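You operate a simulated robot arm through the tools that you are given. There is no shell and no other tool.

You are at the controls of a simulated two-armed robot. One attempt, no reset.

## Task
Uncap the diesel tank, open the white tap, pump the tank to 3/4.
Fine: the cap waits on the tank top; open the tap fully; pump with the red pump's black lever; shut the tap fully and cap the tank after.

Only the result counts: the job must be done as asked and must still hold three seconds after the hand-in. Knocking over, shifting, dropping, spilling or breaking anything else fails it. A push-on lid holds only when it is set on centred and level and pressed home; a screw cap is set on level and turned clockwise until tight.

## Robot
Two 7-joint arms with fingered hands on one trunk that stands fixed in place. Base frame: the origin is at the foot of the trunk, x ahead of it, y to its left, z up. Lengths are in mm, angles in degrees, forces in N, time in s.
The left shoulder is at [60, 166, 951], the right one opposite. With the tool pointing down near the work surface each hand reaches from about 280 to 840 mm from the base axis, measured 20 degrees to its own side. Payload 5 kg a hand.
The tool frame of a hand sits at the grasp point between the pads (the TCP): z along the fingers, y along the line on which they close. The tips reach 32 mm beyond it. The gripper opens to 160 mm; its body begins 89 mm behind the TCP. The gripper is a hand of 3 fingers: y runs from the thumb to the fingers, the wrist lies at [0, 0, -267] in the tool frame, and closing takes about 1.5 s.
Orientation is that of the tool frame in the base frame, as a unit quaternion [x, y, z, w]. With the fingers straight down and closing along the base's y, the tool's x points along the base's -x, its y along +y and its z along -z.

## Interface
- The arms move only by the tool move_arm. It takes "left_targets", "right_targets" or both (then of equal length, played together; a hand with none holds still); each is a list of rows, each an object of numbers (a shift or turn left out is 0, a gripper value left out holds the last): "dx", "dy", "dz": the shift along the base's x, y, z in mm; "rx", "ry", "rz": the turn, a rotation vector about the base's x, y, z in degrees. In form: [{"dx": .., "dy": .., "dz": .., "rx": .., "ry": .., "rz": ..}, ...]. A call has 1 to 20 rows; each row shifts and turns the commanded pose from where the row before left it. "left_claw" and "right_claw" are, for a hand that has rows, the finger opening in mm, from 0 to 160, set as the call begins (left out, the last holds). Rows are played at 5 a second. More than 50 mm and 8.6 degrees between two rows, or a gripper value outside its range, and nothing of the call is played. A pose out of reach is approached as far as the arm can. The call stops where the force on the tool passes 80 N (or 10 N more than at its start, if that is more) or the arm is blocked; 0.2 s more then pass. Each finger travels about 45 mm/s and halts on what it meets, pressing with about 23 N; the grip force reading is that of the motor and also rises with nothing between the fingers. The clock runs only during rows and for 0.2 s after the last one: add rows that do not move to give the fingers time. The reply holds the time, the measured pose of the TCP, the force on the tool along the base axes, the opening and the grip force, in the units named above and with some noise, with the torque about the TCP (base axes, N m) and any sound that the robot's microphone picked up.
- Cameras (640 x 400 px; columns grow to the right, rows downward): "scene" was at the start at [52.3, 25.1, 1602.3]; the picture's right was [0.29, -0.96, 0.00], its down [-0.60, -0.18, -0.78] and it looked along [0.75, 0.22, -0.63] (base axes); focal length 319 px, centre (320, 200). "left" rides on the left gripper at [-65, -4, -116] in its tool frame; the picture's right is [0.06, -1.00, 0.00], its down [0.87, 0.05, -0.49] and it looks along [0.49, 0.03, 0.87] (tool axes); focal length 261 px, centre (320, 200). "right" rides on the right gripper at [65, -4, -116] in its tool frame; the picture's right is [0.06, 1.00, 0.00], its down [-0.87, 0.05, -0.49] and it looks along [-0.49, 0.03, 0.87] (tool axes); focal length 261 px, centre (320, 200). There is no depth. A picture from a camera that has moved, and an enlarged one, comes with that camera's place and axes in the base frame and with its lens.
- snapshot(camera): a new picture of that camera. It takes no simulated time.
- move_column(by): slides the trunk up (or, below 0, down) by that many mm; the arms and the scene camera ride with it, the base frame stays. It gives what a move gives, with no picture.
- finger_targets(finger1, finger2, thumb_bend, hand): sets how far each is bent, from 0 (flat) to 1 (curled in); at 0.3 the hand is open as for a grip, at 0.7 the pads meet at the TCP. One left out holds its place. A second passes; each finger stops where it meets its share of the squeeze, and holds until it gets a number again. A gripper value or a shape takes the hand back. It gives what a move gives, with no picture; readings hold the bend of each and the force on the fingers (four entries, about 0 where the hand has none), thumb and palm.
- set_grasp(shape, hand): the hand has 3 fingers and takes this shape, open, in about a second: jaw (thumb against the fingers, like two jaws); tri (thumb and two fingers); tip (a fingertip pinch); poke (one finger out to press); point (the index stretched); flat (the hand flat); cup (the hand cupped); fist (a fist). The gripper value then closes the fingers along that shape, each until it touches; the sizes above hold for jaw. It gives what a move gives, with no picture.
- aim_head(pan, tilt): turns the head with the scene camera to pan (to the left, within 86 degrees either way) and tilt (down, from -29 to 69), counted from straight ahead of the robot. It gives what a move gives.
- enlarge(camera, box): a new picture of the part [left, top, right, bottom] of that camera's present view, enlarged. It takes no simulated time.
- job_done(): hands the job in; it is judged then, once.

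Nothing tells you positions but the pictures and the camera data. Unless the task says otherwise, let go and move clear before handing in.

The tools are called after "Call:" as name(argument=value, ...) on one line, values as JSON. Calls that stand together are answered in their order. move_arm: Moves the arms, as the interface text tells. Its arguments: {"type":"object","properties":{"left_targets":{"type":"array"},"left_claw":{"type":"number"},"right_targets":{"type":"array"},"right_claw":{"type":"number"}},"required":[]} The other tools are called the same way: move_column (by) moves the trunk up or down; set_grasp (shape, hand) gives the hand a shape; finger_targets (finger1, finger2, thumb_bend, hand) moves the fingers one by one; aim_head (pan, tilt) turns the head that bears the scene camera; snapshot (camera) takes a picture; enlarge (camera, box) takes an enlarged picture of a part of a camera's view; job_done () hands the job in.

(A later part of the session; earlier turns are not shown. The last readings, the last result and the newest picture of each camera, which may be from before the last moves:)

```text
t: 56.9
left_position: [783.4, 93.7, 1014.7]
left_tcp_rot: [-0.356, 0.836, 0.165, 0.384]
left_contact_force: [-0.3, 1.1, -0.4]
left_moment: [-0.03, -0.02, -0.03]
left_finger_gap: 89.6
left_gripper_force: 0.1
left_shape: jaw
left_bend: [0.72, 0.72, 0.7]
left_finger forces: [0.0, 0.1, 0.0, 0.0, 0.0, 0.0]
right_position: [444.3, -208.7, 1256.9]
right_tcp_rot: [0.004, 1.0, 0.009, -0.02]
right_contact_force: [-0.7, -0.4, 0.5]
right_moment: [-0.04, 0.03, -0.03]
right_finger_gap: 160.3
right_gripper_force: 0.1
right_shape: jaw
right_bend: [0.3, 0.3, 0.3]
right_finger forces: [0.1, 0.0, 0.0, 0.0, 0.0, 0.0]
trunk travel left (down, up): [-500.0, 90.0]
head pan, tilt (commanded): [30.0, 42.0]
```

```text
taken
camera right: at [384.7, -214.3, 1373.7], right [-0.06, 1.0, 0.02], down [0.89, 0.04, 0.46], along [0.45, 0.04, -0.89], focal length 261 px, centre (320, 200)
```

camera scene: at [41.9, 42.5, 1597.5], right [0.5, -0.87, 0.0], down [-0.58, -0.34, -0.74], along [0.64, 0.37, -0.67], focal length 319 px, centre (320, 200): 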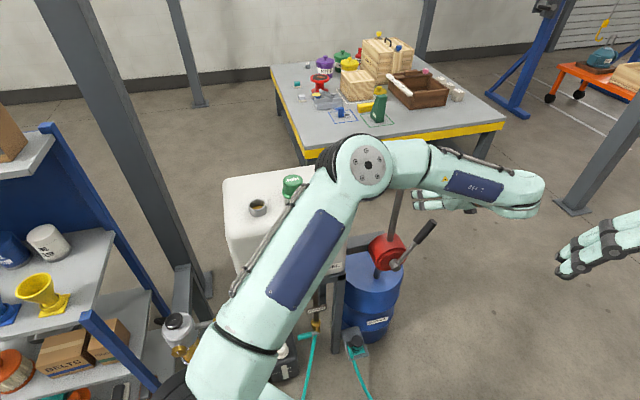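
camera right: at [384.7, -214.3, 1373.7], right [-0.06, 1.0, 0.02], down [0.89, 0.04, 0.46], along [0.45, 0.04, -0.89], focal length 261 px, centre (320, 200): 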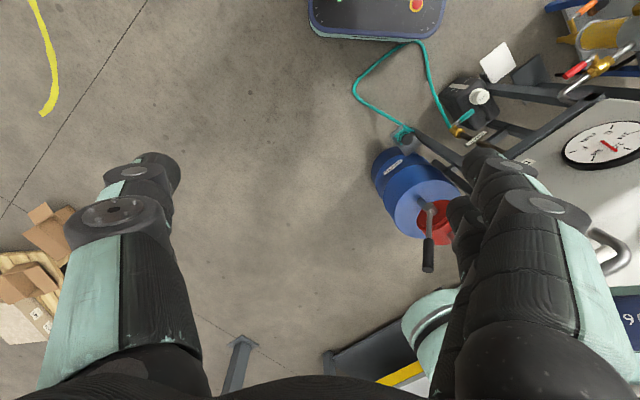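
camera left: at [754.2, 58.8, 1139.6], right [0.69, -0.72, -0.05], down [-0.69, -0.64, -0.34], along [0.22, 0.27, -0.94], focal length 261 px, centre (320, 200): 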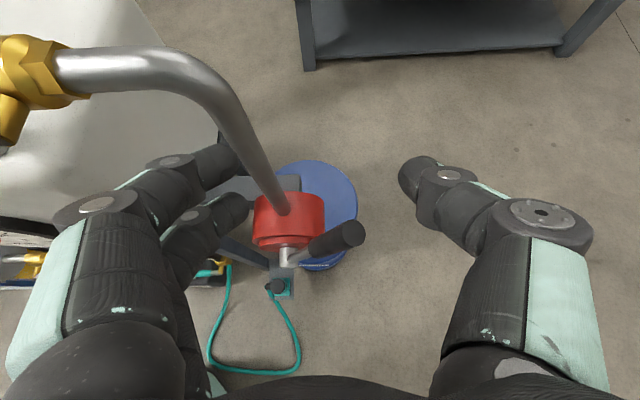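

The right camera now shows the gauge and pump well. I'll lower the left hand so the black grip sits between thumb and fingers.

Call:
move_arm(left_targets=[{"dx": 7, "dy": -7, "dz": -25}, {"dz": -30}, {"dz": -30}, {"dz": -30}, {"dz": -30}, {}])

Call:
snapshot(camera="left")

Call:
enlarge(camera="right", box=[340, 100, 640, 288])

Call:
enlarge(camera="scene", box=[340, 160, 500, 260])

```text
t: 58.3
left_position: [789.1, 85.4, 870.6]
left_tcp_rot: [-0.357, 0.835, 0.165, 0.385]
left_contact_force: [0.3, 0.9, -0.3]
left_moment: [0.01, 0.03, -0.04]
left_finger_gap: 89.4
left_gripper_force: 0.1
left_shape: jaw
left_bend: [0.72, 0.72, 0.7]
left_finger forces: [0.0, 0.0, 0.0, 0.0, 0.0, 0.1]
right_position: [444.4, -208.8, 1255.4]
right_tcp_rot: [0.004, 1.0, 0.01, -0.021]
right_contact_force: [0.1, -0.1, 0.7]
right_moment: [-0.02, 0.02, -0.03]
right_finger_gap: 159.8
right_gripper_force: 0.0
right_shape: jaw
right_bend: [0.3, 0.3, 0.3]
right_finger forces: [0.0, 0.0, 0.0, 0.0, 0.0, 0.0]
trunk travel left (down, up): [-500.0, 90.0]
head pan, tilt (commanded): [30.0, 42.0]
```

```text
taken
camera left: at [760.6, 50.5, 993.8], right [0.69, -0.72, -0.05], down [-0.69, -0.64, -0.34], along [0.21, 0.27, -0.94], focal length 261 px, centre (320, 200)
```

left: 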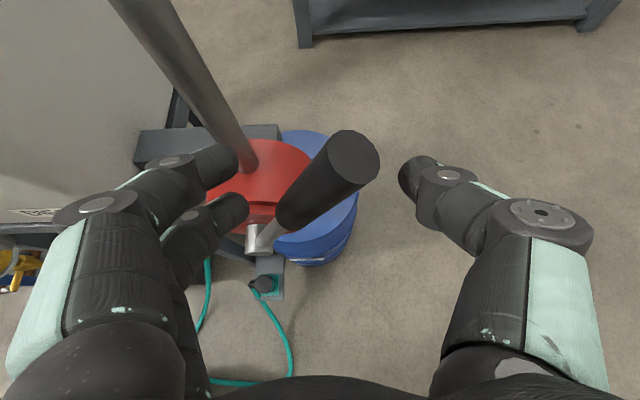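

```text
2.13 times, centred on (490, 194) of right
camera zoom: at [385.0, -214.9, 1373.5], right [-0.05, 1.0, 0.02], down [0.89, 0.04, 0.46], along [0.45, 0.05, -0.89], focal length 555 px, centre (-42, 213)
```

zoom: 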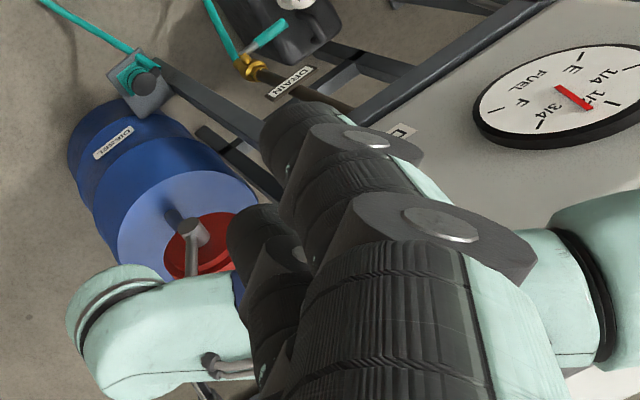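

```text
4.00 times, centred on (420, 210) of scene
camera zoom: at [42.3, 42.0, 1597.5], right [0.5, -0.87, 0.0], down [-0.58, -0.33, -0.74], along [0.64, 0.37, -0.67], focal length 1277 px, centre (-80, 160)
```

zoom: 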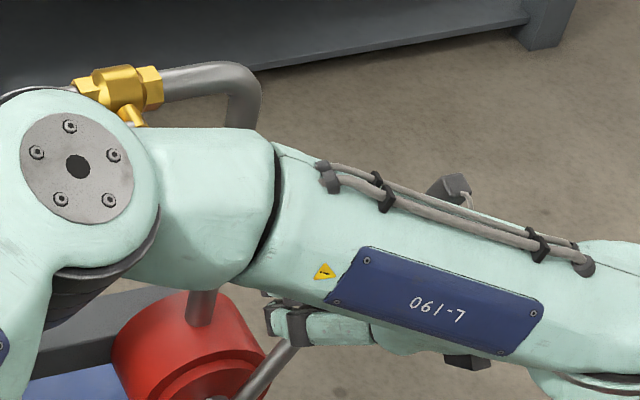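

The grip is between the digits. I'll narrow the gap around it and start a slow swing toward the tank side, watching the force.

Call:
move_arm(left_targets=[{"dx": -5, "dy": 5}, {}, {}, {}], left_claw=46)

Call:
move_arm(left_targets=[{"dx": -4, "dy": 4, "dz": 2}, {"dx": -4, "dy": 4, "dz": 2}, {"dx": -4, "dy": 4, "dz": 2}, {"dx": -4, "dy": 4, "dz": 2}, {}])

Call:
snapshot(camera="left")

```text
t: 59.3
left_position: [784.1, 89.9, 869.6]
left_tcp_rot: [-0.355, 0.836, 0.165, 0.385]
left_contact_force: [-0.4, 0.1, -0.9]
left_moment: [-0.02, 0.05, 0.0]
left_finger_gap: 46.5
left_gripper_force: 0.1
left_shape: jaw
left_bend: [0.73, 0.73, 0.7]
left_finger forces: [0.1, 0.1, 0.1, 0.0, 0.0, 0.0]
right_position: [444.7, -209.3, 1256.0]
right_tcp_rot: [0.003, 1.0, 0.01, -0.021]
right_contact_force: [-0.4, 1.1, -0.6]
right_moment: [0.02, -0.01, -0.01]
right_finger_gap: 159.9
right_gripper_force: 0.2
right_shape: jaw
right_bend: [0.3, 0.3, 0.3]
right_finger forces: [0.0, 0.1, 0.1, 0.0, 0.0, 0.0]
trunk travel left (down, up): [-500.0, 90.0]
head pan, tilt (commanded): [30.0, 42.0]
```

```text
t: 60.5
left_position: [767.7, 105.4, 879.7]
left_tcp_rot: [-0.355, 0.836, 0.164, 0.385]
left_contact_force: [2.3, -1.4, -0.8]
left_moment: [-0.02, -0.04, -0.02]
left_finger_gap: 47.8
left_gripper_force: 0.0
left_shape: jaw
left_bend: [0.73, 0.73, 0.7]
left_finger forces: [0.0, 0.0, 0.0, 0.0, 1.6, 0.1]
right_position: [444.6, -209.5, 1255.7]
right_tcp_rot: [0.003, 1.0, 0.01, -0.02]
right_contact_force: [-0.5, -0.4, -0.4]
right_moment: [-0.02, 0.0, -0.01]
right_finger_gap: 160.1
right_gripper_force: 0.1
right_shape: jaw
right_bend: [0.3, 0.3, 0.3]
right_finger forces: [0.0, 0.0, 0.0, 0.1, 0.1, 0.0]
trunk travel left (down, up): [-500.0, 90.0]
head pan, tilt (commanded): [30.0, 42.0]
```

```text
taken
camera left: at [738.6, 70.0, 1003.3], right [0.69, -0.72, -0.05], down [-0.69, -0.64, -0.34], along [0.21, 0.27, -0.94], focal length 261 px, centre (320, 200)
```

left: 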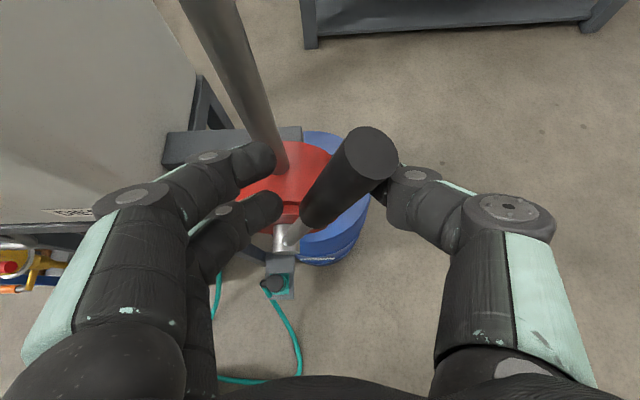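

Call:
move_arm(left_targets=[{"dx": -9.2, "dy": 9.2, "dz": 2}, {"dx": -9.5, "dy": 9.5, "dz": 3.5}, {"dx": -9.5, "dy": 9.5, "dz": 3.5}, {"dx": -9.5, "dy": 9.5, "dz": 1.5}, {"dx": -9.5, "dy": 9.5, "dz": 1}, {}])

Call:
snapshot(camera="left")

Call:
enlarge(camera="right", box=[480, 80, 640, 180])

```text
t: 61.9
left_position: [721.5, 153.5, 891.1]
left_tcp_rot: [-0.356, 0.836, 0.165, 0.385]
left_contact_force: [1.1, -1.7, 0.4]
left_moment: [-0.02, -0.01, -0.04]
left_finger_gap: 47.1
left_gripper_force: 0.1
left_shape: jaw
left_bend: [0.73, 0.73, 0.7]
left_finger forces: [0.0, 0.0, 0.1, 0.1, 1.0, 0.0]
right_position: [444.9, -210.2, 1254.5]
right_tcp_rot: [0.003, 1.0, 0.01, -0.021]
right_contact_force: [0.0, 0.3, -0.2]
right_moment: [0.01, 0.01, 0.0]
right_finger_gap: 159.9
right_gripper_force: 0.0
right_shape: jaw
right_bend: [0.3, 0.3, 0.3]
right_finger forces: [0.1, 0.1, 0.0, 0.0, 0.1, 0.1]
trunk travel left (down, up): [-500.0, 90.0]
head pan, tilt (commanded): [30.0, 42.0]
```

```text
taken
camera left: at [692.7, 118.1, 1015.2], right [0.69, -0.72, -0.05], down [-0.69, -0.64, -0.34], along [0.21, 0.27, -0.94], focal length 261 px, centre (320, 200)
```

left: 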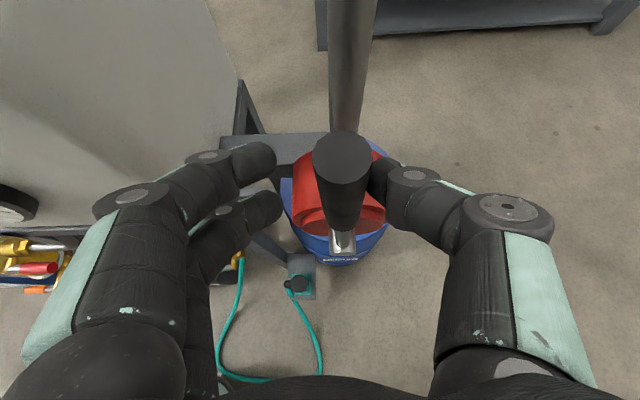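

```text
4.00 times, centred on (560, 130) of right
camera zoom: at [385.3, -215.1, 1373.4], right [-0.05, 1.0, 0.02], down [0.89, 0.04, 0.46], along [0.45, 0.05, -0.89], focal length 1043 px, centre (-640, 480)
```

zoom: 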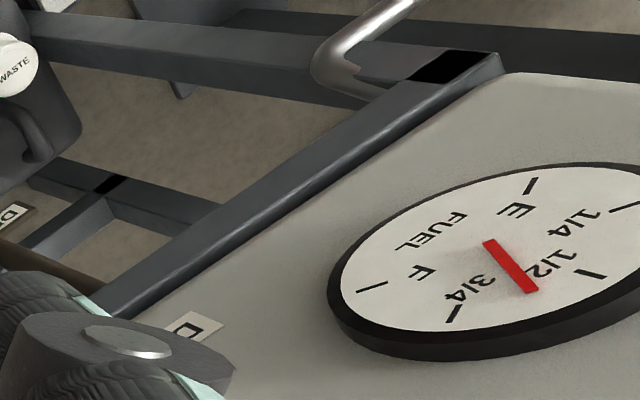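

The lever swings easily and is now upright. I'll zoom the gauge to see how far the needle has moved.

Call:
enlarge(camera="right", box=[560, 115, 640, 175])

```text
6.67 times, centred on (600, 145) of right
camera zoom: at [385.3, -215.1, 1373.4], right [-0.05, 1.0, 0.02], down [0.89, 0.04, 0.46], along [0.45, 0.05, -0.89], focal length 1738 px, centre (-1547, 567)
```

zoom: 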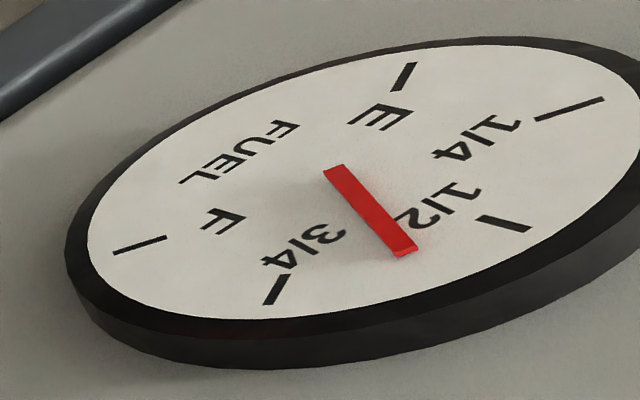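

The needle has risen from about 0.565 to 0.60 with this half swing, so this stroke direction delivers fuel. I'll continue the swing toward the tank side and find the end of travel.

Call:
move_arm(left_targets=[{"dx": -9.5, "dy": 9.5, "dz": -1}, {"dx": -9.5, "dy": 9.5, "dz": -1.5}, {"dx": -9.5, "dy": 9.5, "dz": -3.5}, {"dx": -9.5, "dy": 9.5, "dz": -3.5}, {}])

Call:
snapshot(camera="left")

Call:
enlarge(camera="right", box=[560, 115, 640, 175])

```text
t: 63.1
left_position: [698.7, 190.5, 902.0]
left_tcp_rot: [-0.356, 0.837, 0.167, 0.38]
left_contact_force: [1.1, 0.2, -0.8]
left_moment: [0.01, 0.01, 0.02]
left_finger_gap: 46.9
left_gripper_force: 0.1
left_shape: jaw
left_bend: [0.73, 0.73, 0.7]
left_finger forces: [0.0, 0.0, 0.0, 0.0, 1.0, 0.1]
left hand out of reach, approached as far as the arm can: row 2, 3, 4
right_position: [445.1, -209.5, 1255.2]
right_tcp_rot: [0.004, 1.0, 0.011, -0.02]
right_contact_force: [-0.1, 0.5, 0.1]
right_moment: [-0.05, 0.01, -0.03]
right_finger_gap: 159.9
right_gripper_force: 0.0
right_shape: jaw
right_bend: [0.3, 0.3, 0.3]
right_finger forces: [0.1, 0.0, 0.0, 0.0, 0.1, 0.0]
trunk travel left (down, up): [-500.0, 90.0]
head pan, tilt (commanded): [30.0, 42.0]
```

```text
taken
camera left: at [671.2, 154.9, 1026.4], right [0.69, -0.72, -0.06], down [-0.69, -0.64, -0.33], along [0.2, 0.27, -0.94], focal length 261 px, centre (320, 200)
```

left: 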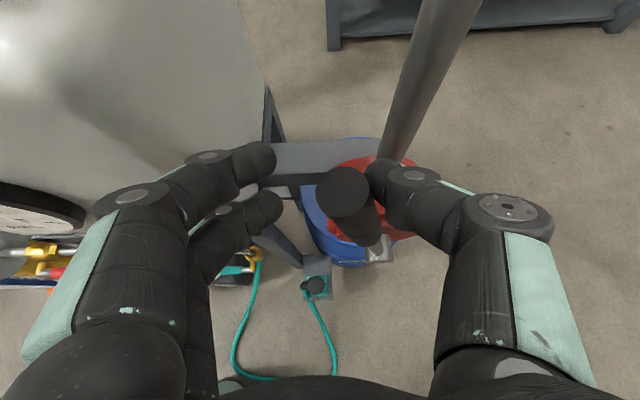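

```text
6.67 times, centred on (600, 145) of right
camera zoom: at [385.4, -214.9, 1373.4], right [-0.05, 1.0, 0.02], down [0.89, 0.04, 0.46], along [0.45, 0.05, -0.89], focal length 1738 px, centre (-1547, 567)
```

zoom: 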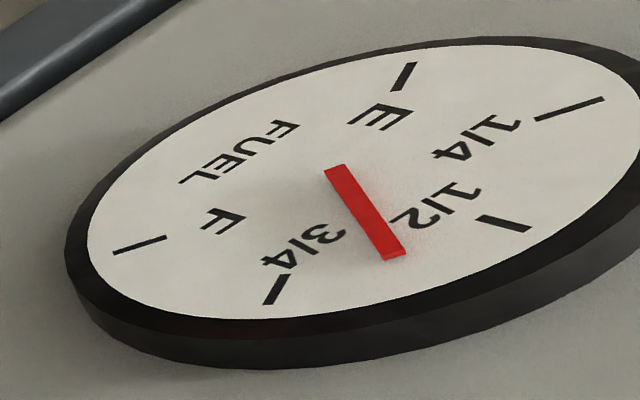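

The needle is now about 0.617, with the arm at its comfortable limit on that side (lever about 14° past upright). I'll bring the lever back to the right and watch whether the return stroke also delivers.

Call:
move_arm(left_targets=[{"dx": 6.4, "dy": -13.4, "dz": -6}, {"dx": 6.4, "dy": -13.4, "dz": -4}, {"dx": 9.9, "dy": -9.9, "dz": -1}, {"dx": 9.9, "dy": -9.9}, {"dx": 9.9, "dy": -9.9, "dz": -1}, {"dx": 9.9, "dy": -9.9, "dz": -1}, {"dx": 9.9, "dy": -9.9, "dz": -3}, {"dx": 9.9, "dy": -9.9, "dz": -4}, {"dx": 9.9, "dy": -9.9, "dz": -6}, {"dx": 7, "dy": -7, "dz": -6}, {}])

Call:
snapshot(camera="left")

Call:
enlarge(camera="right", box=[560, 115, 640, 175])

```text
t: 65.5
left_position: [788.3, 87.2, 870.7]
left_tcp_rot: [-0.355, 0.836, 0.164, 0.384]
left_contact_force: [-1.5, -0.2, 1.4]
left_moment: [0.06, 0.02, 0.04]
left_finger_gap: 46.5
left_gripper_force: 0.1
left_shape: jaw
left_bend: [0.73, 0.73, 0.7]
left_finger forces: [0.0, 1.3, 0.0, 0.0, 0.0, 0.1]
right_position: [444.5, -209.3, 1255.4]
right_tcp_rot: [0.003, 1.0, 0.009, -0.021]
right_contact_force: [0.5, -0.3, -0.6]
right_moment: [0.02, -0.02, -0.01]
right_finger_gap: 159.9
right_gripper_force: 0.0
right_shape: jaw
right_bend: [0.3, 0.3, 0.3]
right_finger forces: [0.0, 0.0, 0.1, 0.0, 0.0, 0.0]
trunk travel left (down, up): [-500.0, 90.0]
head pan, tilt (commanded): [30.0, 42.0]
```

```text
taken
camera left: at [759.1, 51.3, 993.8], right [0.69, -0.72, -0.05], down [-0.69, -0.64, -0.34], along [0.21, 0.27, -0.94], focal length 261 px, centre (320, 200)
```

left: 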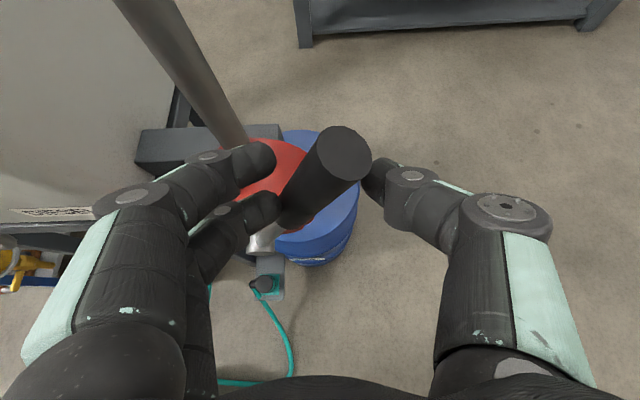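

```text
6.67 times, centred on (600, 145) of right
camera zoom: at [385.0, -214.9, 1373.5], right [-0.05, 1.0, 0.02], down [0.89, 0.04, 0.46], along [0.45, 0.04, -0.89], focal length 1738 px, centre (-1547, 567)
```

zoom: 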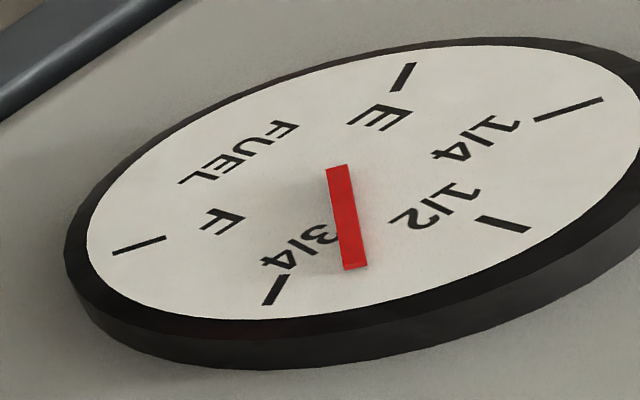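

The return stroke delivers too: the needle is now near 0.66. I'll do another swing to the left, then measure, so that the last stroke can be stopped right at 3/4.

Call:
move_arm(left_targets=[{"dx": -11.3, "dy": 11.3, "dz": 2}, {"dx": -8.8, "dy": 8.8, "dz": 5}, {"dx": -8.8, "dy": 8.8, "dz": 4}, {"dx": -9.5, "dy": 9.5, "dz": 3.5}, {"dx": -9.5, "dy": 9.5, "dz": 3}, {"dx": -9.5, "dy": 9.5, "dz": 1.5}, {"dx": -9.5, "dy": 9.5, "dz": 1}, {"dx": -9.5, "dy": 9.5, "dz": -1}, {}])

Call:
snapshot(camera="left")

Call:
enlarge(camera="right", box=[560, 115, 640, 175])

```text
t: 67.5
left_position: [711.9, 163.3, 890.6]
left_tcp_rot: [-0.355, 0.837, 0.167, 0.381]
left_contact_force: [1.0, -1.7, 1.7]
left_moment: [-0.01, -0.08, -0.01]
left_finger_gap: 47.3
left_gripper_force: 0.0
left_shape: jaw
left_bend: [0.73, 0.73, 0.7]
left_finger forces: [0.0, 0.0, 0.0, 0.1, 1.2, 0.0]
right_position: [444.0, -208.4, 1255.9]
right_tcp_rot: [0.004, 1.0, 0.011, -0.021]
right_contact_force: [0.6, 1.4, 0.3]
right_moment: [-0.01, -0.03, -0.01]
right_finger_gap: 159.7
right_gripper_force: 0.0
right_shape: jaw
right_bend: [0.3, 0.3, 0.3]
right_finger forces: [0.1, 0.0, 0.0, 0.0, 0.0, 0.1]
trunk travel left (down, up): [-500.0, 90.0]
head pan, tilt (commanded): [30.0, 42.0]
```

```text
taken
camera left: at [684.6, 128.2, 1014.2], right [0.69, -0.72, -0.06], down [-0.69, -0.64, -0.33], along [0.21, 0.27, -0.94], focal length 261 px, centre (320, 200)
```

left: 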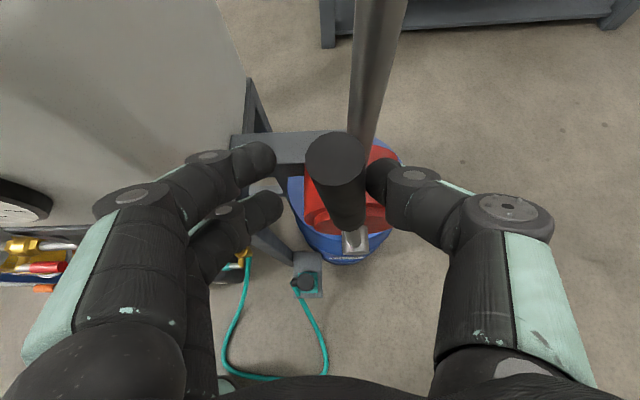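

```text
6.67 times, centred on (600, 145) of right
camera zoom: at [385.3, -215.0, 1373.4], right [-0.05, 1.0, 0.02], down [0.89, 0.04, 0.46], along [0.45, 0.05, -0.89], focal length 1738 px, centre (-1547, 567)
```

zoom: 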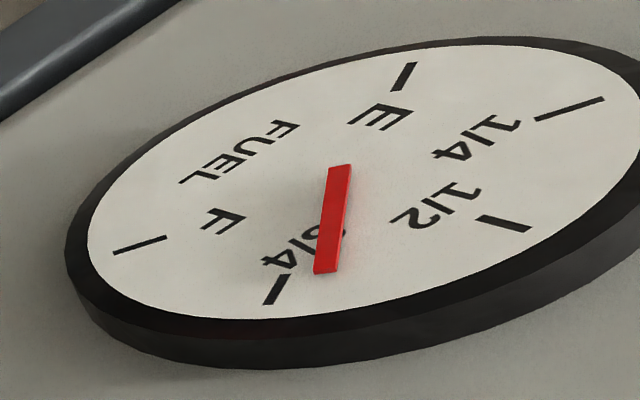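

The needle reads about 0.70. Another swing to the right should bring it to roughly 0.735–0.74, leaving a short final push.

Call:
move_arm(left_targets=[{"dx": 9.9, "dy": -9.9, "dz": 0.5}, {"dx": 9.9, "dy": -9.9}, {"dx": 9.9, "dy": -9.9, "dz": -1}, {"dx": 9.9, "dy": -9.9, "dz": -1}, {"dx": 9.9, "dy": -9.9, "dz": -3}, {"dx": 9.9, "dy": -9.9, "dz": -4}, {"dx": 9.9, "dy": -9.9, "dz": -6}, {}])

Call:
enlarge(camera="right", box=[560, 115, 640, 175])

```text
t: 69.3
left_position: [781.1, 93.4, 874.3]
left_tcp_rot: [-0.356, 0.836, 0.164, 0.384]
left_contact_force: [-0.4, 0.1, 2.1]
left_moment: [0.02, 0.05, 0.01]
left_finger_gap: 47.1
left_gripper_force: 0.1
left_shape: jaw
left_bend: [0.73, 0.73, 0.7]
left_finger forces: [0.0, 1.3, 0.0, 0.0, 0.1, 0.0]
right_position: [443.8, -209.6, 1255.7]
right_tcp_rot: [0.004, 1.0, 0.01, -0.021]
right_contact_force: [-0.1, 1.0, 0.4]
right_moment: [-0.01, -0.03, 0.01]
right_finger_gap: 160.0
right_gripper_force: 0.1
right_shape: jaw
right_bend: [0.3, 0.3, 0.3]
right_finger forces: [0.0, 0.1, 0.1, 0.0, 0.1, 0.1]
trunk travel left (down, up): [-500.0, 90.0]
head pan, tilt (commanded): [30.0, 42.0]
```

```text
6.67 times, centred on (600, 145) of right
camera zoom: at [385.0, -214.8, 1373.5], right [-0.05, 1.0, 0.02], down [0.89, 0.04, 0.46], along [0.45, 0.04, -0.89], focal length 1738 px, centre (-1547, 567)
```

zoom: 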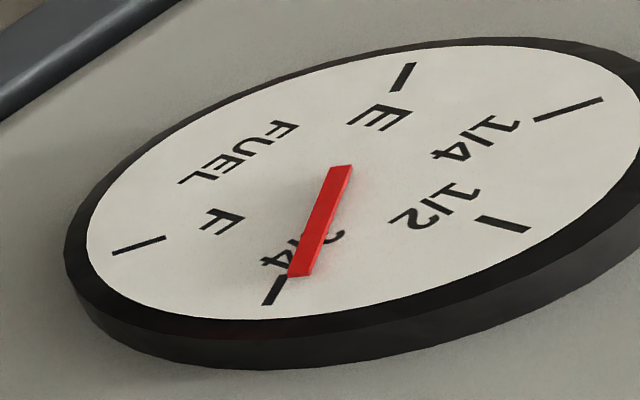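

The needle reads about 0.726. I'll swing back left in a shorter step and re-measure before the final nudge.

Call:
move_arm(left_targets=[{"dx": -7.1, "dy": 7.1, "dz": 2}, {"dx": -7.1, "dy": 7.1, "dz": 3}, {"dx": -7.1, "dy": 7.1, "dz": 3}, {"dx": -7.1, "dy": 7.1, "dz": 2.5}, {"dx": -7.1, "dy": 7.1, "dz": 2.5}, {}])

Call:
enlarge(camera="right", box=[560, 115, 640, 175])

Call:
enlarge(camera="right", box=[584, 130, 616, 165])

```text
t: 70.7
left_position: [746.4, 129.7, 886.0]
left_tcp_rot: [-0.355, 0.835, 0.165, 0.385]
left_contact_force: [1.7, -0.4, 0.8]
left_moment: [0.02, -0.03, 0.0]
left_finger_gap: 47.1
left_gripper_force: 0.1
left_shape: jaw
left_bend: [0.73, 0.73, 0.7]
left_finger forces: [0.0, 0.0, 0.0, 0.0, 1.4, 0.1]
right_position: [444.4, -209.5, 1255.8]
right_tcp_rot: [0.004, 1.0, 0.011, -0.021]
right_contact_force: [0.4, -1.4, -0.2]
right_moment: [-0.03, 0.01, 0.0]
right_finger_gap: 160.0
right_gripper_force: 0.0
right_shape: jaw
right_bend: [0.3, 0.3, 0.3]
right_finger forces: [0.0, 0.0, 0.0, 0.1, 0.0, 0.0]
trunk travel left (down, up): [-500.0, 90.0]
head pan, tilt (commanded): [30.0, 42.0]
```

```text
6.67 times, centred on (600, 145) of right
camera zoom: at [385.4, -215.0, 1373.4], right [-0.05, 1.0, 0.02], down [0.89, 0.04, 0.46], along [0.45, 0.05, -0.89], focal length 1738 px, centre (-1547, 567)
```

zoom: 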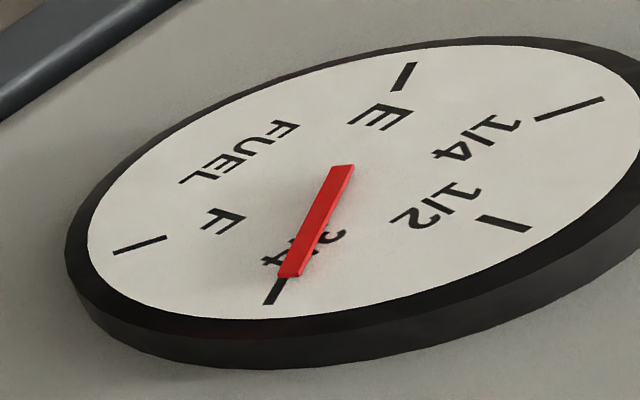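

```text
11.43 times, centred on (600, 148) of right
camera zoom: at [385.4, -215.0, 1373.4], right [-0.05, 1.0, 0.02], down [0.89, 0.04, 0.46], along [0.45, 0.05, -0.89], focal length 2979 px, centre (-2880, 800)
```

zoom: 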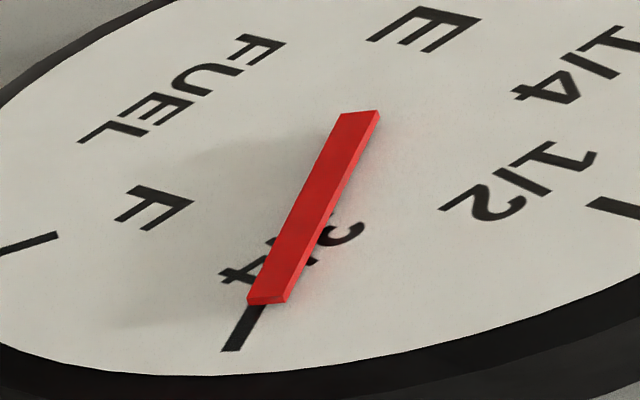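

Needle at about 0.737; roughly 12° more lever travel is needed. I'll push most of that and check again.

Call:
move_arm(left_targets=[{"dx": -6, "dy": 6, "dz": 2}, {"dx": -6, "dy": 6, "dz": 1}, {"dx": -6, "dy": 6, "dz": 1}, {}])

Call:
enlarge(camera="right", box=[584, 130, 616, 165])

Call:
enlarge(camera="right", box=[560, 115, 640, 175])

```text
t: 71.7
left_position: [726.7, 147.1, 891.1]
left_tcp_rot: [-0.356, 0.836, 0.165, 0.384]
left_contact_force: [1.3, -1.1, 0.1]
left_moment: [0.0, -0.03, 0.02]
left_finger_gap: 47.0
left_gripper_force: 0.0
left_shape: jaw
left_bend: [0.73, 0.73, 0.7]
left_finger forces: [0.0, 0.1, 0.0, 0.0, 1.1, 0.1]
right_position: [445.1, -209.7, 1256.5]
right_tcp_rot: [0.004, 1.0, 0.011, -0.021]
right_contact_force: [0.6, -1.0, 0.0]
right_moment: [0.0, -0.03, -0.02]
right_finger_gap: 159.9
right_gripper_force: 0.0
right_shape: jaw
right_bend: [0.3, 0.3, 0.3]
right_finger forces: [0.0, 0.0, 0.0, 0.0, 0.0, 0.0]
trunk travel left (down, up): [-500.0, 90.0]
head pan, tilt (commanded): [30.0, 42.0]
```

```text
11.43 times, centred on (600, 148) of right
camera zoom: at [385.3, -215.0, 1373.4], right [-0.05, 1.0, 0.02], down [0.89, 0.04, 0.46], along [0.45, 0.05, -0.89], focal length 2979 px, centre (-2880, 800)
```

zoom: 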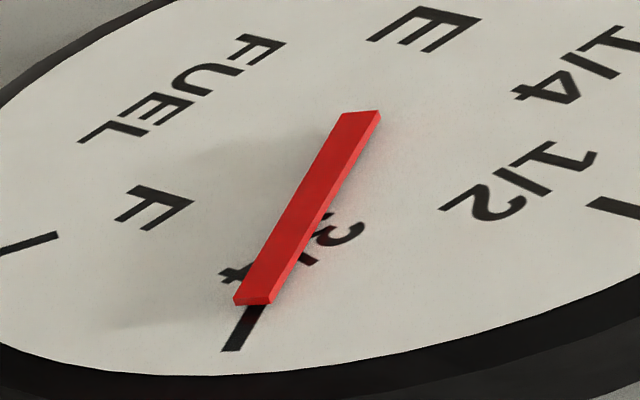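

```text
6.67 times, centred on (600, 145) of right
camera zoom: at [385.3, -215.0, 1373.4], right [-0.05, 1.0, 0.02], down [0.89, 0.04, 0.46], along [0.45, 0.05, -0.89], focal length 1738 px, centre (-1547, 567)
```

zoom: 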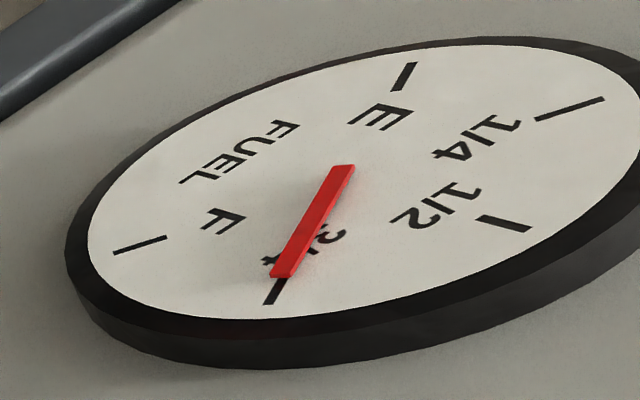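

The needle is now essentially on the 3/4 mark (about 0.745–0.75). I'll open the fingers without touching the lever, rise clear, and read the gauge from a better angle.

Call:
move_arm(left_targets=[{}, {}, {}, {"dz": 25}, {"dz": 35}, {"dz": 40}, {"dz": 40}], left_claw=90)

Call:
snapshot(camera="left")

Call:
snapshot(camera="scene")

Call:
enlarge(camera="right", box=[560, 115, 640, 175])

```text
t: 73.3
left_position: [725.9, 146.7, 1032.8]
left_tcp_rot: [-0.356, 0.835, 0.165, 0.385]
left_contact_force: [0.3, -0.7, -0.3]
left_moment: [0.01, 0.01, 0.03]
left_finger_gap: 89.4
left_gripper_force: 0.1
left_shape: jaw
left_bend: [0.72, 0.72, 0.7]
left_finger forces: [0.0, 0.0, 0.0, 0.0, 0.0, 0.0]
right_position: [442.9, -209.5, 1255.0]
right_tcp_rot: [0.004, 1.0, 0.011, -0.021]
right_contact_force: [-0.1, 0.3, -0.1]
right_moment: [0.04, -0.03, 0.03]
right_finger_gap: 159.9
right_gripper_force: 0.0
right_shape: jaw
right_bend: [0.3, 0.3, 0.3]
right_finger forces: [0.1, 0.0, 0.0, 0.0, 0.0, 0.0]
trunk travel left (down, up): [-500.0, 90.0]
head pan, tilt (commanded): [30.0, 42.0]
```

```text
taken
camera left: at [697.4, 111.6, 1157.4], right [0.69, -0.72, -0.05], down [-0.69, -0.64, -0.34], along [0.22, 0.27, -0.94], focal length 261 px, centre (320, 200)
```

left: 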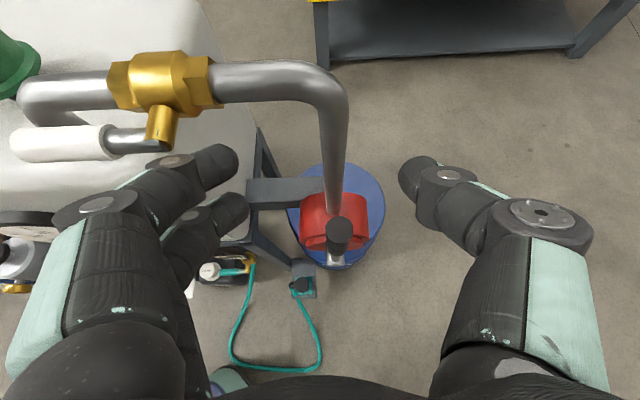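

```text
taken
camera scene: at [41.5, 41.6, 1597.4], right [0.5, -0.87, 0.0], down [-0.58, -0.33, -0.74], along [0.64, 0.37, -0.67], focal length 319 px, centre (320, 200)
```

scene: 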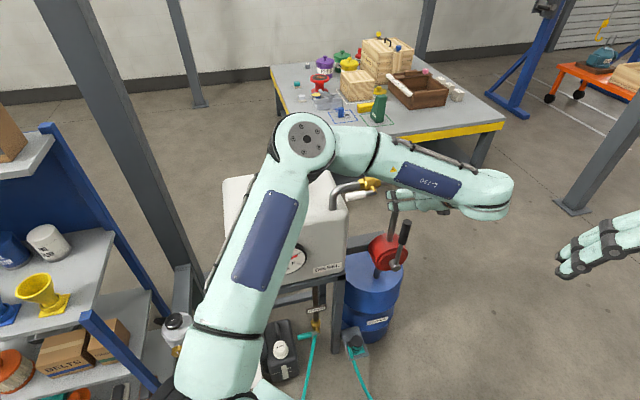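

```text
6.67 times, centred on (600, 145) of right
camera zoom: at [384.3, -215.4, 1373.6], right [-0.05, 1.0, 0.02], down [0.89, 0.04, 0.46], along [0.45, 0.05, -0.89], focal length 1738 px, centre (-1547, 567)
```

zoom: 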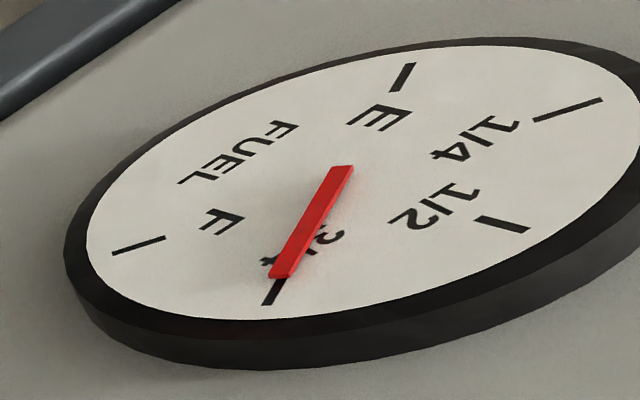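

The lever stays put and the tap handle still lies open. Before closing the tap, I'll swing the left hand back toward the tap's front so the head camera can also read the gauge.

Call:
move_arm(left_targets=[{"dx": -8, "dy": -8, "dz": 25}, {"dx": -9, "dy": -9, "dz": 25}, {"dx": -9, "dy": -9, "dz": 17}, {"dx": -27.6, "dy": 27.6}, {"dx": -27.6, "dy": 27.6}, {"dx": -27.6, "dy": 27.6}, {"dx": -27.6, "dy": 27.6}, {"dx": -27.6, "dy": 27.6}])

Call:
aim_head(pan=16.6, tilt=42)

Call:
snapshot(camera="scene")

Call:
snapshot(camera="left")

```text
t: 75.1
left_position: [562.3, 261.2, 1097.9]
left_tcp_rot: [-0.357, 0.835, 0.165, 0.384]
left_contact_force: [-0.1, 0.0, -0.7]
left_moment: [-0.01, 0.04, -0.02]
left_finger_gap: 89.7
left_gripper_force: 0.1
left_shape: jaw
left_bend: [0.72, 0.72, 0.7]
left_finger forces: [0.1, 0.0, 0.0, 0.1, 0.1, 0.0]
right_position: [444.8, -209.9, 1255.9]
right_tcp_rot: [0.004, 1.0, 0.01, -0.021]
right_contact_force: [0.2, -0.2, 1.0]
right_moment: [-0.06, 0.0, 0.03]
right_finger_gap: 160.0
right_gripper_force: 0.1
right_shape: jaw
right_bend: [0.3, 0.3, 0.3]
right_finger forces: [0.1, 0.0, 0.0, 0.1, 0.0, 0.1]
trunk travel left (down, up): [-500.0, 90.0]
head pan, tilt (commanded): [30.0, 42.0]
```

```text
t: 75.8
left_position: [562.5, 258.5, 1098.3]
left_tcp_rot: [-0.356, 0.836, 0.165, 0.384]
left_contact_force: [0.1, 0.5, 0.1]
left_moment: [0.01, 0.0, 0.01]
left_finger_gap: 89.5
left_gripper_force: 0.0
left_shape: jaw
left_bend: [0.72, 0.72, 0.7]
left_finger forces: [0.0, 0.0, 0.2, 0.0, 0.0, 0.0]
right_position: [445.6, -209.2, 1255.9]
right_tcp_rot: [0.004, 1.0, 0.009, -0.021]
right_contact_force: [-0.6, -0.5, 0.4]
right_moment: [0.0, -0.04, 0.0]
right_finger_gap: 160.1
right_gripper_force: 0.0
right_shape: jaw
right_bend: [0.3, 0.3, 0.3]
right_finger forces: [0.0, 0.1, 0.1, 0.0, 0.0, 0.0]
trunk travel left (down, up): [-500.0, 90.0]
head pan, tilt (commanded): [16.6, 42.0]
```

```text
taken
camera scene: at [50.0, 24.5, 1597.4], right [0.29, -0.96, 0.0], down [-0.64, -0.19, -0.74], along [0.71, 0.21, -0.67], focal length 319 px, centre (320, 200)
```

scene: 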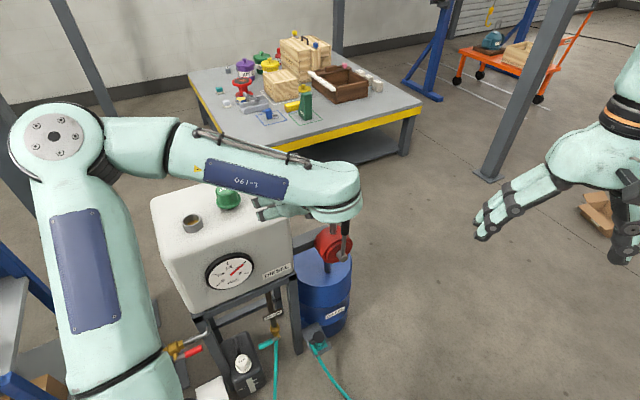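

```text
taken
camera left: at [534.6, 224.7, 1222.1], right [0.69, -0.72, -0.05], down [-0.69, -0.64, -0.34], along [0.21, 0.27, -0.94], focal length 261 px, centre (320, 200)
```

left: 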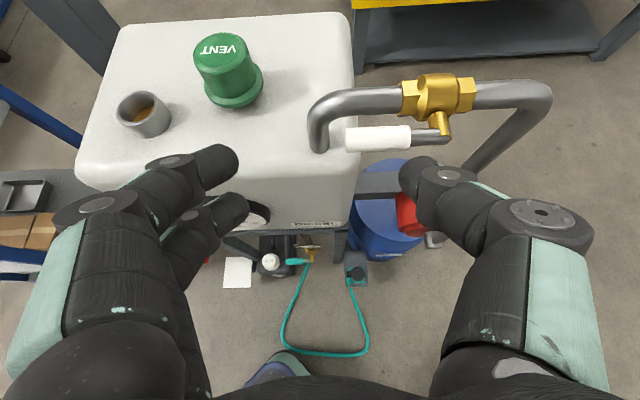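

The head camera now sees the gauge directly. Zooming in for an accurate reading.

Call:
enlarge(camera="scene", box=[190, 245, 270, 295])

Call:
enlarge(camera="left", box=[300, 60, 480, 172])

```text
8.00 times, centred on (230, 270) of scene
camera zoom: at [50.0, 24.5, 1597.4], right [0.29, -0.96, 0.0], down [-0.64, -0.19, -0.74], along [0.71, 0.21, -0.67], focal length 2554 px, centre (1040, -360)
```

zoom: 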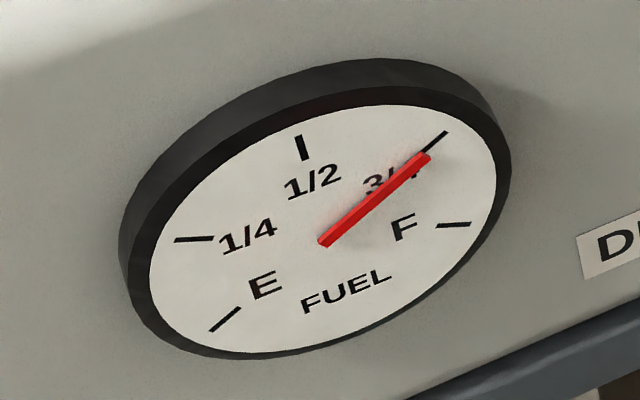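

```text
3.56 times, centred on (390, 116) of left
camera zoom: at [534.6, 224.7, 1222.1], right [0.69, -0.72, -0.05], down [-0.69, -0.64, -0.34], along [0.21, 0.27, -0.94], focal length 927 px, centre (71, 499)
```

zoom: 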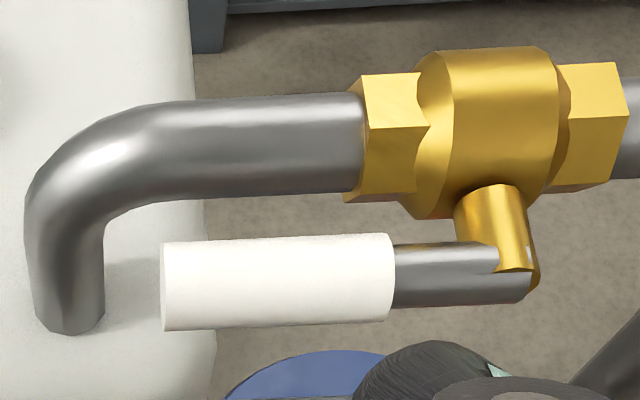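

The needle lies exactly along the 3/4 mark. Now I'll shut the tap: the thumb will go under the horizontal white handle from the front and lift it along its arc. First, the approach position.

Call:
move_arm(left_targets=[{"dx": 5, "dy": 5, "dz": -22}, {"dx": 5, "dy": 5, "dz": -22}, {}])

Call:
snapshot(camera="left")

Call:
enlarge(camera="scene", box=[200, 150, 360, 250])

```text
t: 76.6
left_position: [574.1, 269.2, 1054.7]
left_tcp_rot: [-0.356, 0.835, 0.165, 0.385]
left_contact_force: [1.5, 0.3, -0.3]
left_moment: [-0.03, 0.02, -0.01]
left_finger_gap: 89.7
left_gripper_force: 0.0
left_shape: jaw
left_bend: [0.72, 0.72, 0.7]
left_finger forces: [0.0, 0.0, 0.1, 0.1, 0.0, 0.1]
right_position: [444.0, -210.2, 1256.2]
right_tcp_rot: [0.003, 1.0, 0.011, -0.021]
right_contact_force: [0.1, 0.3, 0.5]
right_moment: [0.02, -0.03, -0.01]
right_finger_gap: 159.9
right_gripper_force: 0.0
right_shape: jaw
right_bend: [0.3, 0.3, 0.3]
right_finger forces: [0.0, 0.1, 0.0, 0.0, 0.1, 0.0]
trunk travel left (down, up): [-500.0, 90.0]
head pan, tilt (commanded): [16.6, 42.0]
```

```text
taken
camera left: at [545.0, 233.8, 1178.5], right [0.69, -0.72, -0.05], down [-0.69, -0.64, -0.34], along [0.21, 0.27, -0.94], focal length 261 px, centre (320, 200)
```

left: 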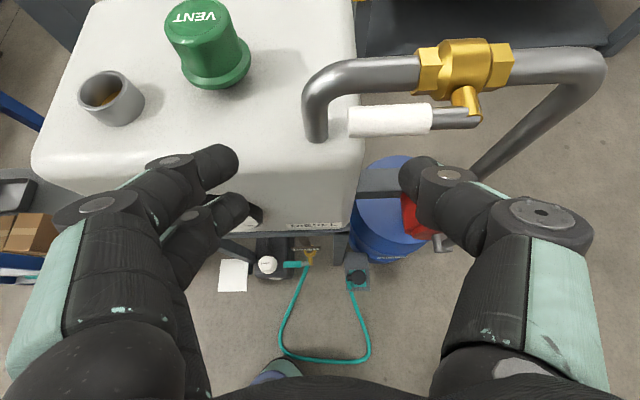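

```text
4.00 times, centred on (280, 200) of scene
camera zoom: at [50.0, 24.1, 1597.5], right [0.29, -0.96, 0.0], down [-0.64, -0.19, -0.74], along [0.71, 0.21, -0.67], focal length 1277 px, centre (480, 200)
```

zoom: 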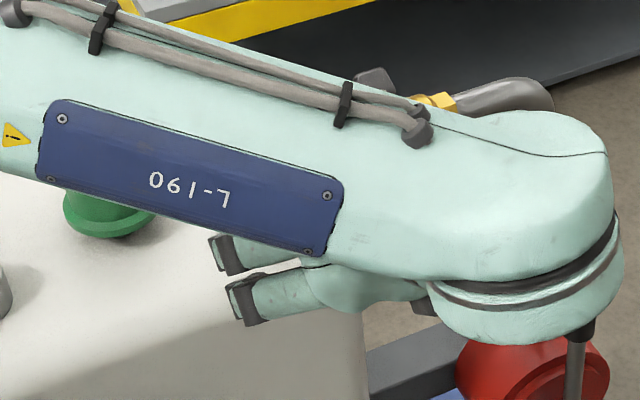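

Call:
move_arm(left_targets=[{"dx": 7.7, "dy": 7.7, "dz": -10}, {"dx": 7.7, "dy": 7.7, "dz": -10}, {"dx": 7.7, "dy": 7.7, "dz": -9.5}, {}])

Call:
snapshot(camera="left")

Call:
enlarge(camera="left", box=[320, 70, 520, 195])

```text
t: 77.6
left_position: [596.4, 290.8, 1025.5]
left_tcp_rot: [-0.356, 0.836, 0.164, 0.384]
left_contact_force: [-0.8, -0.3, -0.1]
left_moment: [0.0, 0.01, 0.0]
left_finger_gap: 89.6
left_gripper_force: 0.1
left_shape: jaw
left_bend: [0.72, 0.72, 0.7]
left_finger forces: [0.0, 0.1, 0.1, 0.0, 0.1, 0.0]
right_position: [444.6, -209.7, 1255.3]
right_tcp_rot: [0.003, 1.0, 0.01, -0.021]
right_contact_force: [0.3, -0.3, 0.3]
right_moment: [0.03, -0.01, 0.03]
right_finger_gap: 160.0
right_gripper_force: 0.1
right_shape: jaw
right_bend: [0.3, 0.3, 0.3]
right_finger forces: [0.0, 0.0, 0.0, 0.0, 0.0, 0.0]
trunk travel left (down, up): [-500.0, 90.0]
head pan, tilt (commanded): [16.6, 42.0]
```

```text
taken
camera left: at [568.0, 256.7, 1148.9], right [0.69, -0.72, -0.05], down [-0.69, -0.64, -0.34], along [0.21, 0.27, -0.94], focal length 261 px, centre (320, 200)
```

left: 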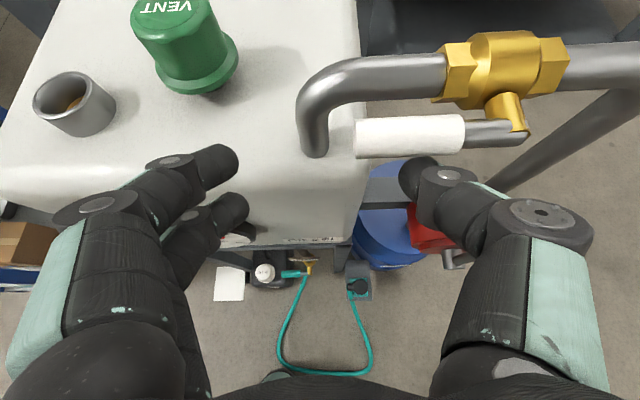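

```text
3.20 times, centred on (420, 132) of left
camera zoom: at [568.0, 256.7, 1148.9], right [0.69, -0.72, -0.05], down [-0.69, -0.64, -0.34], along [0.21, 0.27, -0.94], focal length 834 px, centre (0, 416)
```

zoom: 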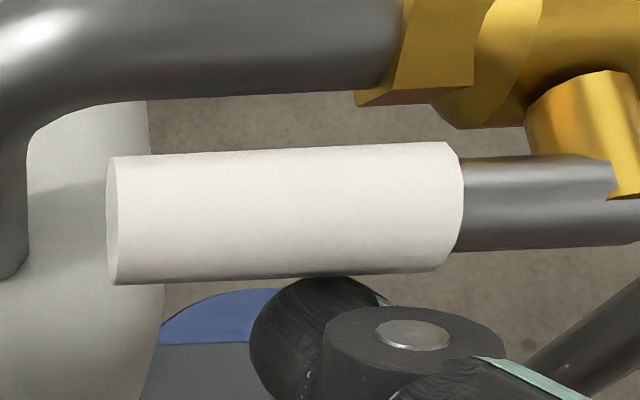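

The thumb tip is just below and in front of the handle. One more step slides it underneath.

Call:
move_arm(left_targets=[{"dx": 4.6, "dy": 4.6, "dz": -5}, {"dx": 4.6, "dy": 4.6, "dz": -5}, {}])

Call:
snapshot(camera="left")

Call:
enlarge(camera="left", box=[320, 70, 520, 195])

```text
t: 78.4
left_position: [604.6, 301.0, 1014.6]
left_tcp_rot: [-0.356, 0.836, 0.165, 0.385]
left_contact_force: [0.6, -0.9, -0.3]
left_moment: [0.04, -0.01, -0.01]
left_finger_gap: 89.5
left_gripper_force: 0.0
left_shape: jaw
left_bend: [0.72, 0.72, 0.7]
left_finger forces: [0.0, 0.1, 0.0, 0.1, 0.0, 0.0]
right_position: [444.2, -209.4, 1255.1]
right_tcp_rot: [0.003, 1.0, 0.009, -0.021]
right_contact_force: [-0.9, 0.5, -0.8]
right_moment: [-0.04, 0.01, 0.0]
right_finger_gap: 160.1
right_gripper_force: 0.0
right_shape: jaw
right_bend: [0.3, 0.3, 0.3]
right_finger forces: [0.1, 0.0, 0.1, 0.0, 0.0, 0.1]
trunk travel left (down, up): [-500.0, 90.0]
head pan, tilt (commanded): [16.6, 42.0]
```

```text
taken
camera left: at [576.8, 266.6, 1138.6], right [0.69, -0.72, -0.05], down [-0.69, -0.64, -0.34], along [0.21, 0.27, -0.94], focal length 261 px, centre (320, 200)
```

left: 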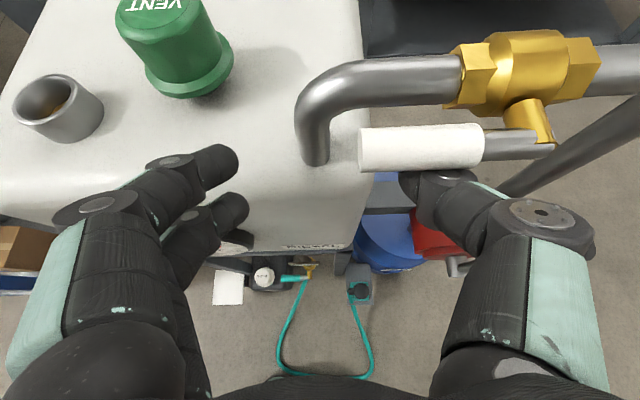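

```text
3.20 times, centred on (420, 132) of left
camera zoom: at [576.8, 266.6, 1138.6], right [0.69, -0.72, -0.05], down [-0.69, -0.64, -0.34], along [0.21, 0.27, -0.94], focal length 834 px, centre (0, 416)
```

zoom: 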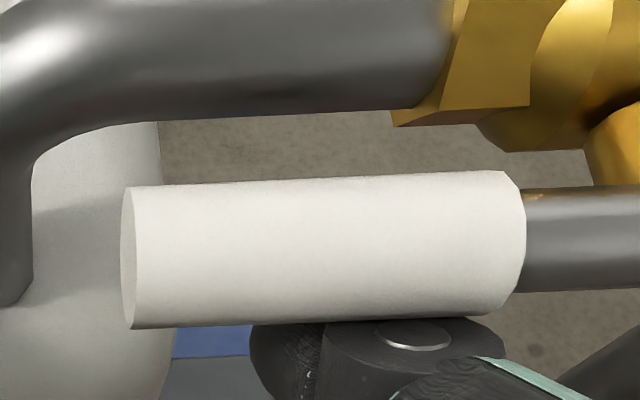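

The thumb is under the handle with no contact force yet. Now I'll lift along the handle's arc.

Call:
move_arm(left_targets=[{"dx": -0.7, "dy": 0.7, "dz": 5}, {"dx": -0.7, "dy": 0.7, "dz": 7}, {"dx": -0.7, "dy": 0.7, "dz": 8}, {"dx": 0.7, "dy": -0.7, "dz": 8}, {"dx": 0.7, "dy": -0.7, "dz": 9}, {}])

Call:
snapshot(camera="left")

```text
t: 79.8
left_position: [603.8, 303.0, 1052.4]
left_tcp_rot: [-0.356, 0.836, 0.165, 0.384]
left_contact_force: [-1.0, 0.4, -0.1]
left_moment: [0.02, 0.02, -0.02]
left_finger_gap: 89.4
left_gripper_force: 0.1
left_shape: jaw
left_bend: [0.72, 0.72, 0.7]
left_finger forces: [0.0, 0.0, 0.1, 0.0, 0.7, 0.1]
right_position: [445.4, -208.5, 1255.8]
right_tcp_rot: [0.004, 1.0, 0.01, -0.021]
right_contact_force: [0.8, -0.2, -0.2]
right_moment: [-0.03, 0.0, 0.0]
right_finger_gap: 159.9
right_gripper_force: 0.0
right_shape: jaw
right_bend: [0.3, 0.3, 0.3]
right_finger forces: [0.0, 0.0, 0.0, 0.0, 0.1, 0.0]
trunk travel left (down, up): [-500.0, 90.0]
head pan, tilt (commanded): [16.6, 42.0]
```

```text
taken
camera left: at [575.4, 266.9, 1176.2], right [0.69, -0.72, -0.05], down [-0.69, -0.64, -0.34], along [0.21, 0.27, -0.94], focal length 261 px, centre (320, 200)
```

left: 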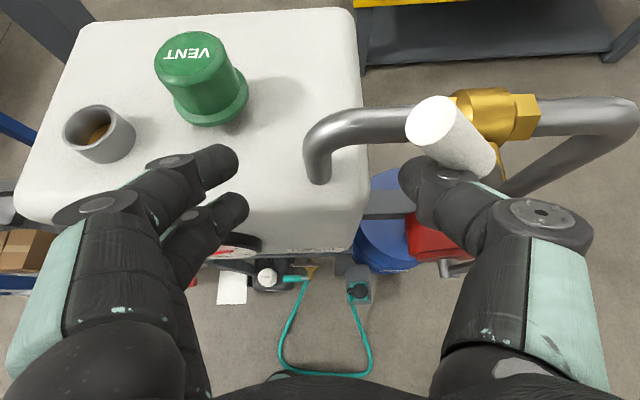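

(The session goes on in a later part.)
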